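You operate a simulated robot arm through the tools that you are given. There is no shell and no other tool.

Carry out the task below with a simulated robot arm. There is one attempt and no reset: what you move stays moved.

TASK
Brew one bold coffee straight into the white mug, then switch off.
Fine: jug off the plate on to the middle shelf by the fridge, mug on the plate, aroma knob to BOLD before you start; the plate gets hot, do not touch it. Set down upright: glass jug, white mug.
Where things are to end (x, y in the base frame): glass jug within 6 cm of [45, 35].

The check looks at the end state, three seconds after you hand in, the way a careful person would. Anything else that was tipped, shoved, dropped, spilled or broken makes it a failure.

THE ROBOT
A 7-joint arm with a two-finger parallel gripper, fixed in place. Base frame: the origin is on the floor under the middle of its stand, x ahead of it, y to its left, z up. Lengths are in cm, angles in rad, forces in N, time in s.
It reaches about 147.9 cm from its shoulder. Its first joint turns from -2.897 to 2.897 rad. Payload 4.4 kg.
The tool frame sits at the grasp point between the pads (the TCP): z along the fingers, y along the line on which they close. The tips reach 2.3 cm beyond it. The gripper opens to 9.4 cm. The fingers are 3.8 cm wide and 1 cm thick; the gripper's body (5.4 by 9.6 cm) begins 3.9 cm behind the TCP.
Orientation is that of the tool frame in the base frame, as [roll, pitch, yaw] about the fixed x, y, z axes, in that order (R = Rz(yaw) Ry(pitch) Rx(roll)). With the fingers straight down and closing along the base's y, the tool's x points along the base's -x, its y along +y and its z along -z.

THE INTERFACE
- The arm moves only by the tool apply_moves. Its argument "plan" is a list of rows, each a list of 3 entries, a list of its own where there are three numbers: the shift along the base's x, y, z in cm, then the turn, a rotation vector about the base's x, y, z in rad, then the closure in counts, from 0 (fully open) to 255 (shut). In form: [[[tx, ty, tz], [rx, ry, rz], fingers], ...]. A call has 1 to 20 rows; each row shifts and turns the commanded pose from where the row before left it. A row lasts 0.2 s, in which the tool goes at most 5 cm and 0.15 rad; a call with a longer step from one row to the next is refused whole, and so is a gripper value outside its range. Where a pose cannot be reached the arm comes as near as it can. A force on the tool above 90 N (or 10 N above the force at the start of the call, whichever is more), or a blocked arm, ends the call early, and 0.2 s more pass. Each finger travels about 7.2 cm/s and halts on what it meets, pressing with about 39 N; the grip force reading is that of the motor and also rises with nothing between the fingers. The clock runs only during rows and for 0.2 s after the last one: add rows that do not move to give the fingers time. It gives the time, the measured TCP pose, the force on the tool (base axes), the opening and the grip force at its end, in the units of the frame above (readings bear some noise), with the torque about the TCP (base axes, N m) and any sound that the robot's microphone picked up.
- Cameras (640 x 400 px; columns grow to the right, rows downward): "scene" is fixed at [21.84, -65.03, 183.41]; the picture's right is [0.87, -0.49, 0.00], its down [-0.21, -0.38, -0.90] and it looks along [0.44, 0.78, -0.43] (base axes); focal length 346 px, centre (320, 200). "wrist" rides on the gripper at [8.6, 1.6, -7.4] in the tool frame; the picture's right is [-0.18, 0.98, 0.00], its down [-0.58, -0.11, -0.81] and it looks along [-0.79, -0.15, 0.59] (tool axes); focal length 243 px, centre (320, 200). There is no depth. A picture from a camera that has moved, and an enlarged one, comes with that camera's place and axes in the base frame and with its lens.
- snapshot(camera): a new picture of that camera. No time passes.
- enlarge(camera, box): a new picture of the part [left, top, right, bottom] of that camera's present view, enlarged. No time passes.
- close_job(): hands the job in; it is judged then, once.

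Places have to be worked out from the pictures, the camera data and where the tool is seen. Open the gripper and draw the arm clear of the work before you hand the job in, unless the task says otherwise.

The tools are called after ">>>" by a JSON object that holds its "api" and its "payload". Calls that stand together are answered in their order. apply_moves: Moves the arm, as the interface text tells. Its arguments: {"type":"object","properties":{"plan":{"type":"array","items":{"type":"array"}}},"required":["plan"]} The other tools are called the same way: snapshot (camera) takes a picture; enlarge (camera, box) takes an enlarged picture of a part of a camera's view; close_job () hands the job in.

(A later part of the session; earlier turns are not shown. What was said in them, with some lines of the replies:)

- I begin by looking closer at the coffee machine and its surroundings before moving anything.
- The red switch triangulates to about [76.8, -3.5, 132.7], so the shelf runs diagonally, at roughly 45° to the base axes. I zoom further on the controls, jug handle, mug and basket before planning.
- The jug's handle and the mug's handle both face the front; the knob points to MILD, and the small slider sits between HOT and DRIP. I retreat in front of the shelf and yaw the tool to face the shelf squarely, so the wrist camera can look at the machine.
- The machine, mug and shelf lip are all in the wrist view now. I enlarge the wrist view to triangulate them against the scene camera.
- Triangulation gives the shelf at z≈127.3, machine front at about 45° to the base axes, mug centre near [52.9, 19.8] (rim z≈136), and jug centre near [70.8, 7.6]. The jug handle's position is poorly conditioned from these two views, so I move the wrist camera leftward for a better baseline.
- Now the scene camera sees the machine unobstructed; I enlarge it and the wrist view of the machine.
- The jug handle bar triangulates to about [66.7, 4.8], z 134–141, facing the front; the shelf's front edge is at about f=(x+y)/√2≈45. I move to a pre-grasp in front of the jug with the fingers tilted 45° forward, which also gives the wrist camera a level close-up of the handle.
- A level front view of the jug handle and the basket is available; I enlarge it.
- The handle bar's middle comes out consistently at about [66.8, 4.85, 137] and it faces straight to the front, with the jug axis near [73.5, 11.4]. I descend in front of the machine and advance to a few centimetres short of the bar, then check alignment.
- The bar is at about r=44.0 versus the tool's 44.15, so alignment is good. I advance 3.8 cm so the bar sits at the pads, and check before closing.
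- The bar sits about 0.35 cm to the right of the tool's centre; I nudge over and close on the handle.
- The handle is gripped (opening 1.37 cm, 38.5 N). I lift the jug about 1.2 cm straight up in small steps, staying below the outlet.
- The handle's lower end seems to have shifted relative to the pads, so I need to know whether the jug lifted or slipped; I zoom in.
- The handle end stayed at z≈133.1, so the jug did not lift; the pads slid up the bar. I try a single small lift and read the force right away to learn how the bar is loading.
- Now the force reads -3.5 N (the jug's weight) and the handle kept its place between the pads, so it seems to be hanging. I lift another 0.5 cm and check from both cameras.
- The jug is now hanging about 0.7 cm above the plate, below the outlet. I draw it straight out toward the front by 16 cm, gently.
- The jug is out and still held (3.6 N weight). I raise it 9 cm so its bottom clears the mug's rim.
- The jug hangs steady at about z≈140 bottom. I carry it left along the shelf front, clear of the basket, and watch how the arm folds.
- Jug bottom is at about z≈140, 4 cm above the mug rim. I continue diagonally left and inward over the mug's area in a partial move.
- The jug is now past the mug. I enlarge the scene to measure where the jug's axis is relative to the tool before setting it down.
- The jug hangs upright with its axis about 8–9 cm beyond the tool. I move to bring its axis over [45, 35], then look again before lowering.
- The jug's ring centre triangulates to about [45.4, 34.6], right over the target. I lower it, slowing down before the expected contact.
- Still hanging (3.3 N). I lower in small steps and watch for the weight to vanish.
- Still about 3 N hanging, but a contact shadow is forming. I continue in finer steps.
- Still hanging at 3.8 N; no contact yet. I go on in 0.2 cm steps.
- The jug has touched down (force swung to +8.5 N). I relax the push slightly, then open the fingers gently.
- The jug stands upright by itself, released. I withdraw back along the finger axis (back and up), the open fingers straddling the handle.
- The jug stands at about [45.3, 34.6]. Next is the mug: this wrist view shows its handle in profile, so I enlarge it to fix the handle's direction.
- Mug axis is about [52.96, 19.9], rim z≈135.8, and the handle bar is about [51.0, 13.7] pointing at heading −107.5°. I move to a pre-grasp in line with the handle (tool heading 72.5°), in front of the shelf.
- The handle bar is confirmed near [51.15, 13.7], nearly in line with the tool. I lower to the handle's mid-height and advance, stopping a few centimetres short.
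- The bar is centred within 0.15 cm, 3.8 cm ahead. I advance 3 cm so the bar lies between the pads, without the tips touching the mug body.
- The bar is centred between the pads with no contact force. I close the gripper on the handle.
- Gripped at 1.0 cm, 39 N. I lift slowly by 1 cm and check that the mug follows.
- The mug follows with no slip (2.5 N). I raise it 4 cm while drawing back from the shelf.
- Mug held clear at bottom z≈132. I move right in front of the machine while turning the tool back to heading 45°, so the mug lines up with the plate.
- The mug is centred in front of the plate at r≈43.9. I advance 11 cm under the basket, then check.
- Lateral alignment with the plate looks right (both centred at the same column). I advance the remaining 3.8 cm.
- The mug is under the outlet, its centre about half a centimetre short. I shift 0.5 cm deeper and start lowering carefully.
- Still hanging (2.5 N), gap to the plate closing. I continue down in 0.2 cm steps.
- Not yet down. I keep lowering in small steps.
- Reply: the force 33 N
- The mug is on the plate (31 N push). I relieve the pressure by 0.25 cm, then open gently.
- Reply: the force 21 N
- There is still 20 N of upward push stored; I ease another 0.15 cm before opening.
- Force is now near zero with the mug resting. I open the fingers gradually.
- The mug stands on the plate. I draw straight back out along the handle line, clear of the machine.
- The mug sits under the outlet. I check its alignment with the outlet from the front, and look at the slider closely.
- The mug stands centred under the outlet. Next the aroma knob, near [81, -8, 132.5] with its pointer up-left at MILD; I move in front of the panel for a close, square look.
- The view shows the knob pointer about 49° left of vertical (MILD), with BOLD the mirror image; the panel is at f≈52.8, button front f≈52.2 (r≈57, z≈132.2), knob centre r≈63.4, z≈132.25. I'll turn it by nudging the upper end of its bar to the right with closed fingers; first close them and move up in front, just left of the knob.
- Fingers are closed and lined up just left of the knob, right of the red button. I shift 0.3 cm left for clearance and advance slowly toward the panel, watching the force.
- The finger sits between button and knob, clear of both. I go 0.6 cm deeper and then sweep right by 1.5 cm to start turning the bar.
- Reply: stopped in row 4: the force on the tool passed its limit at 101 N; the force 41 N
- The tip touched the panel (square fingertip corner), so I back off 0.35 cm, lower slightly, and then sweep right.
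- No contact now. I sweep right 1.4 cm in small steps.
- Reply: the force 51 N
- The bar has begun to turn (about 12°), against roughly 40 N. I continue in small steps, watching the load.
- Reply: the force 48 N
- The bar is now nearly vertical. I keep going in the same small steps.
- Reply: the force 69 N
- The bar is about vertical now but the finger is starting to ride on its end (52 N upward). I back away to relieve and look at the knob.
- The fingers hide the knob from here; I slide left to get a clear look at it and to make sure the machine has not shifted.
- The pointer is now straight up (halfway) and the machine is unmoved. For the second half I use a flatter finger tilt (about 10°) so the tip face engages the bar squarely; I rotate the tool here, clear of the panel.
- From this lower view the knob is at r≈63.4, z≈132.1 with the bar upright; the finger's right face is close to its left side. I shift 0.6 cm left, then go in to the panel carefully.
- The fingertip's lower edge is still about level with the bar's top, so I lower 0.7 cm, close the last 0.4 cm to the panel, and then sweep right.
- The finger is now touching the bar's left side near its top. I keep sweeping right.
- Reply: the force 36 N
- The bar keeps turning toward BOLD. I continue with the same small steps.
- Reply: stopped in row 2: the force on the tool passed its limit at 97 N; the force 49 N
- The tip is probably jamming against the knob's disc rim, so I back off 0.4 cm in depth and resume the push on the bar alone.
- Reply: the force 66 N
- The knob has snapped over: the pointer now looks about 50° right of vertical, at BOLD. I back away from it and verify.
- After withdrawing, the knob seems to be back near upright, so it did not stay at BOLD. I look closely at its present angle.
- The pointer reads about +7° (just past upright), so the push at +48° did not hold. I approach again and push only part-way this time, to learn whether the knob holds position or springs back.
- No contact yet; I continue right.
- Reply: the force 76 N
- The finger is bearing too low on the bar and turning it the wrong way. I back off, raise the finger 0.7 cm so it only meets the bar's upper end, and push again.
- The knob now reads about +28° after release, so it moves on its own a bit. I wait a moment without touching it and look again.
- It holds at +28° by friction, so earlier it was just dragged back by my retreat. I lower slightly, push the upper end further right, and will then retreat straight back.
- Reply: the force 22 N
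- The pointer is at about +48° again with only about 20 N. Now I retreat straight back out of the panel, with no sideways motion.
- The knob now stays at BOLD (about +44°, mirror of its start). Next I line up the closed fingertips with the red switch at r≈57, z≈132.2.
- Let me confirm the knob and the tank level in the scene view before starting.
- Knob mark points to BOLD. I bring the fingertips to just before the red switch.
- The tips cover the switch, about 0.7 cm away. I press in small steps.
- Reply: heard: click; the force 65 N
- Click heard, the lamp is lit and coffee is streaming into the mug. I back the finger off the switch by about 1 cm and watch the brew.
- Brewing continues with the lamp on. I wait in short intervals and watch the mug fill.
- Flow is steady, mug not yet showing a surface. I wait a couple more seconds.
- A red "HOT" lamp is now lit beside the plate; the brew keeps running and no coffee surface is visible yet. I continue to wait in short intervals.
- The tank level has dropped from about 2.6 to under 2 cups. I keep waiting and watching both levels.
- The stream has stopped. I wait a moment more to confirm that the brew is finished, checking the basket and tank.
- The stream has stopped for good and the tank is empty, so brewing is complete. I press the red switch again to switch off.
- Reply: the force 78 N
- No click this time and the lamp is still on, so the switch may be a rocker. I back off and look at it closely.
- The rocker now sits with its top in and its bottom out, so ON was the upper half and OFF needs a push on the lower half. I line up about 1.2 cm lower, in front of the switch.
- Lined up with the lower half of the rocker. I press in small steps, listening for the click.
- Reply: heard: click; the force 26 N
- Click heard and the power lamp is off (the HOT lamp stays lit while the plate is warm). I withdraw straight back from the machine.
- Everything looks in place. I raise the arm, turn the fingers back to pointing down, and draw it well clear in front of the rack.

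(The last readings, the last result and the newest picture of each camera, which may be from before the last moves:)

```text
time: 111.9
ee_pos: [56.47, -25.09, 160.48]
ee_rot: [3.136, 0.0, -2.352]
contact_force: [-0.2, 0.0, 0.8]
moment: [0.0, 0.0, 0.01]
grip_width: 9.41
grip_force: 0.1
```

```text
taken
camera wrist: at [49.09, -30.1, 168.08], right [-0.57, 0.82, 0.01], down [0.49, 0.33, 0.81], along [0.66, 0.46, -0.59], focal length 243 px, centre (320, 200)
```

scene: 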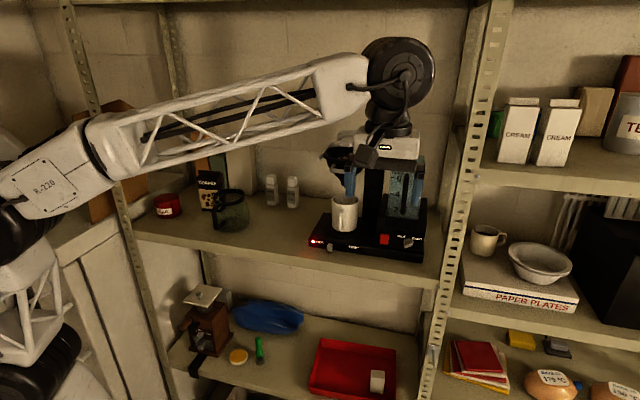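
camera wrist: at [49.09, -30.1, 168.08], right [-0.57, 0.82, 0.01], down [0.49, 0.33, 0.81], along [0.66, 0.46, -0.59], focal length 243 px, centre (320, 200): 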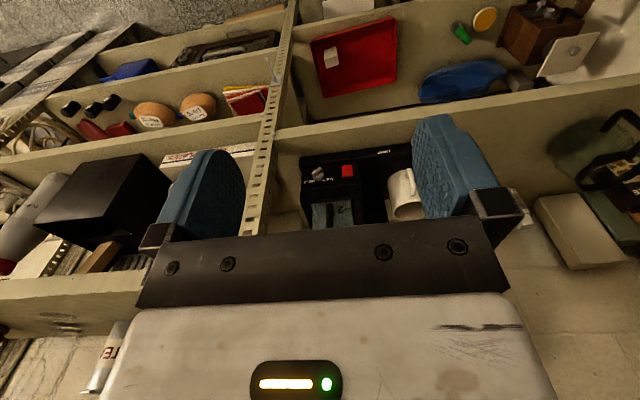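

The arm is clear. I zoom in for a last check on the mug, the knob, the switch and the jug.

>>> {"api": "enlarge", "payload": {"camera": "scene", "box": [300, 180, 440, 270]}}

>>> {"api": "enlarge", "payload": {"camera": "scene", "box": [130, 160, 310, 280]}}

>>> {"api": "enlarge", "payload": {"camera": "wrist", "box": [290, 130, 440, 240]}}

```text
4.44 times, centred on (370, 225) of scene
camera zoom: at [21.84, -65.03, 183.41], right [0.87, -0.49, 0.0], down [-0.21, -0.38, -0.9], along [0.44, 0.78, -0.43], focal length 1536 px, centre (98, 89)
```

zoom: 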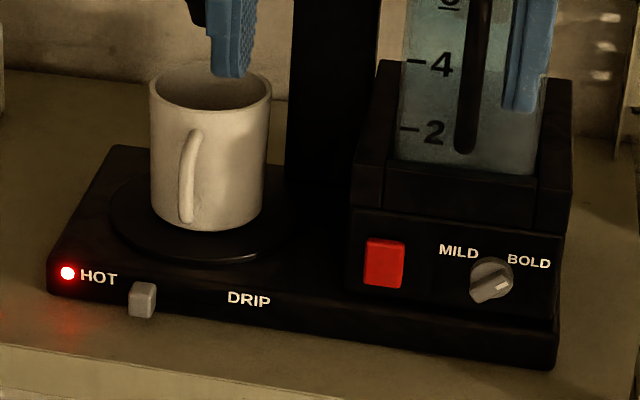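

```text
3.33 times, centred on (220, 220) of scene
camera zoom: at [21.84, -65.03, 183.41], right [0.87, -0.49, 0.0], down [-0.21, -0.38, -0.9], along [0.44, 0.78, -0.43], focal length 1152 px, centre (653, 133)
```

zoom: 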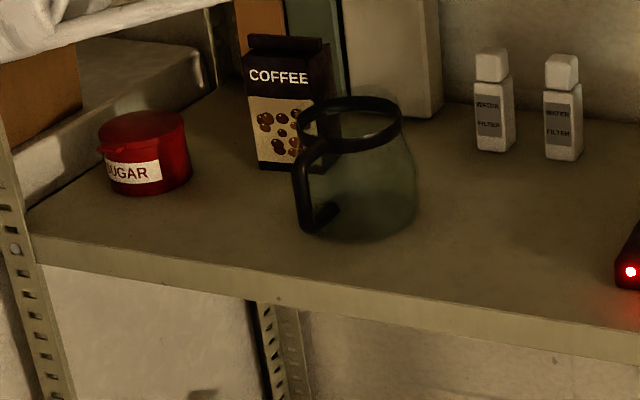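

```text
3.64 times, centred on (365, 185) of wrist
camera zoom: at [49.09, -30.1, 168.08], right [-0.57, 0.82, 0.01], down [0.49, 0.33, 0.81], along [0.66, 0.46, -0.59], focal length 882 px, centre (156, 254)
```

zoom: 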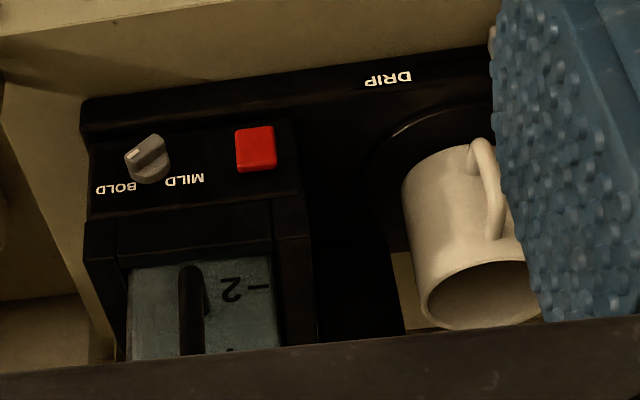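

All checks out: the jug stands upright at about [45.3, 34.6]. The mug is upright on the plate after the brew, the knob is at BOLD and the power lamp is off. The machine hasn't moved, nothing is spilled, and the gripper is open and clear, so I hand the job in.

>>> {"api": "close_job", "payload": {}}

```text
The job is handed in.
```

The coffee is brewed into the white mug on BOLD and the machine is switched off; the job is handed in. The check's result has not come back to me.

- **Jug:** it stands upright on the middle shelf at about [45.3, 34.6], well within 6 cm of [45, 35].
- **Mug:** it stands upright on the plate under the outlet. The stream ran straight into it for about nine seconds, then stopped with the tank looking empty. I could not see the coffee surface from any camera, so I don't know how full it is.
- **Aroma knob:** it points at BOLD, set before I started the brew. I needed several pushes to get it to stay there.
- **Switch:** it is a rocker, so pushing the top half turned it on and the bottom half turned it off. The power lamp went out with a click. The HOT lamp was still lit when I handed in.

I left the slider between HOT and DRIP where it was, and the arm never touched the plate. The machine has not shifted, I saw no spills, and the gripper is open and clear of the rack.
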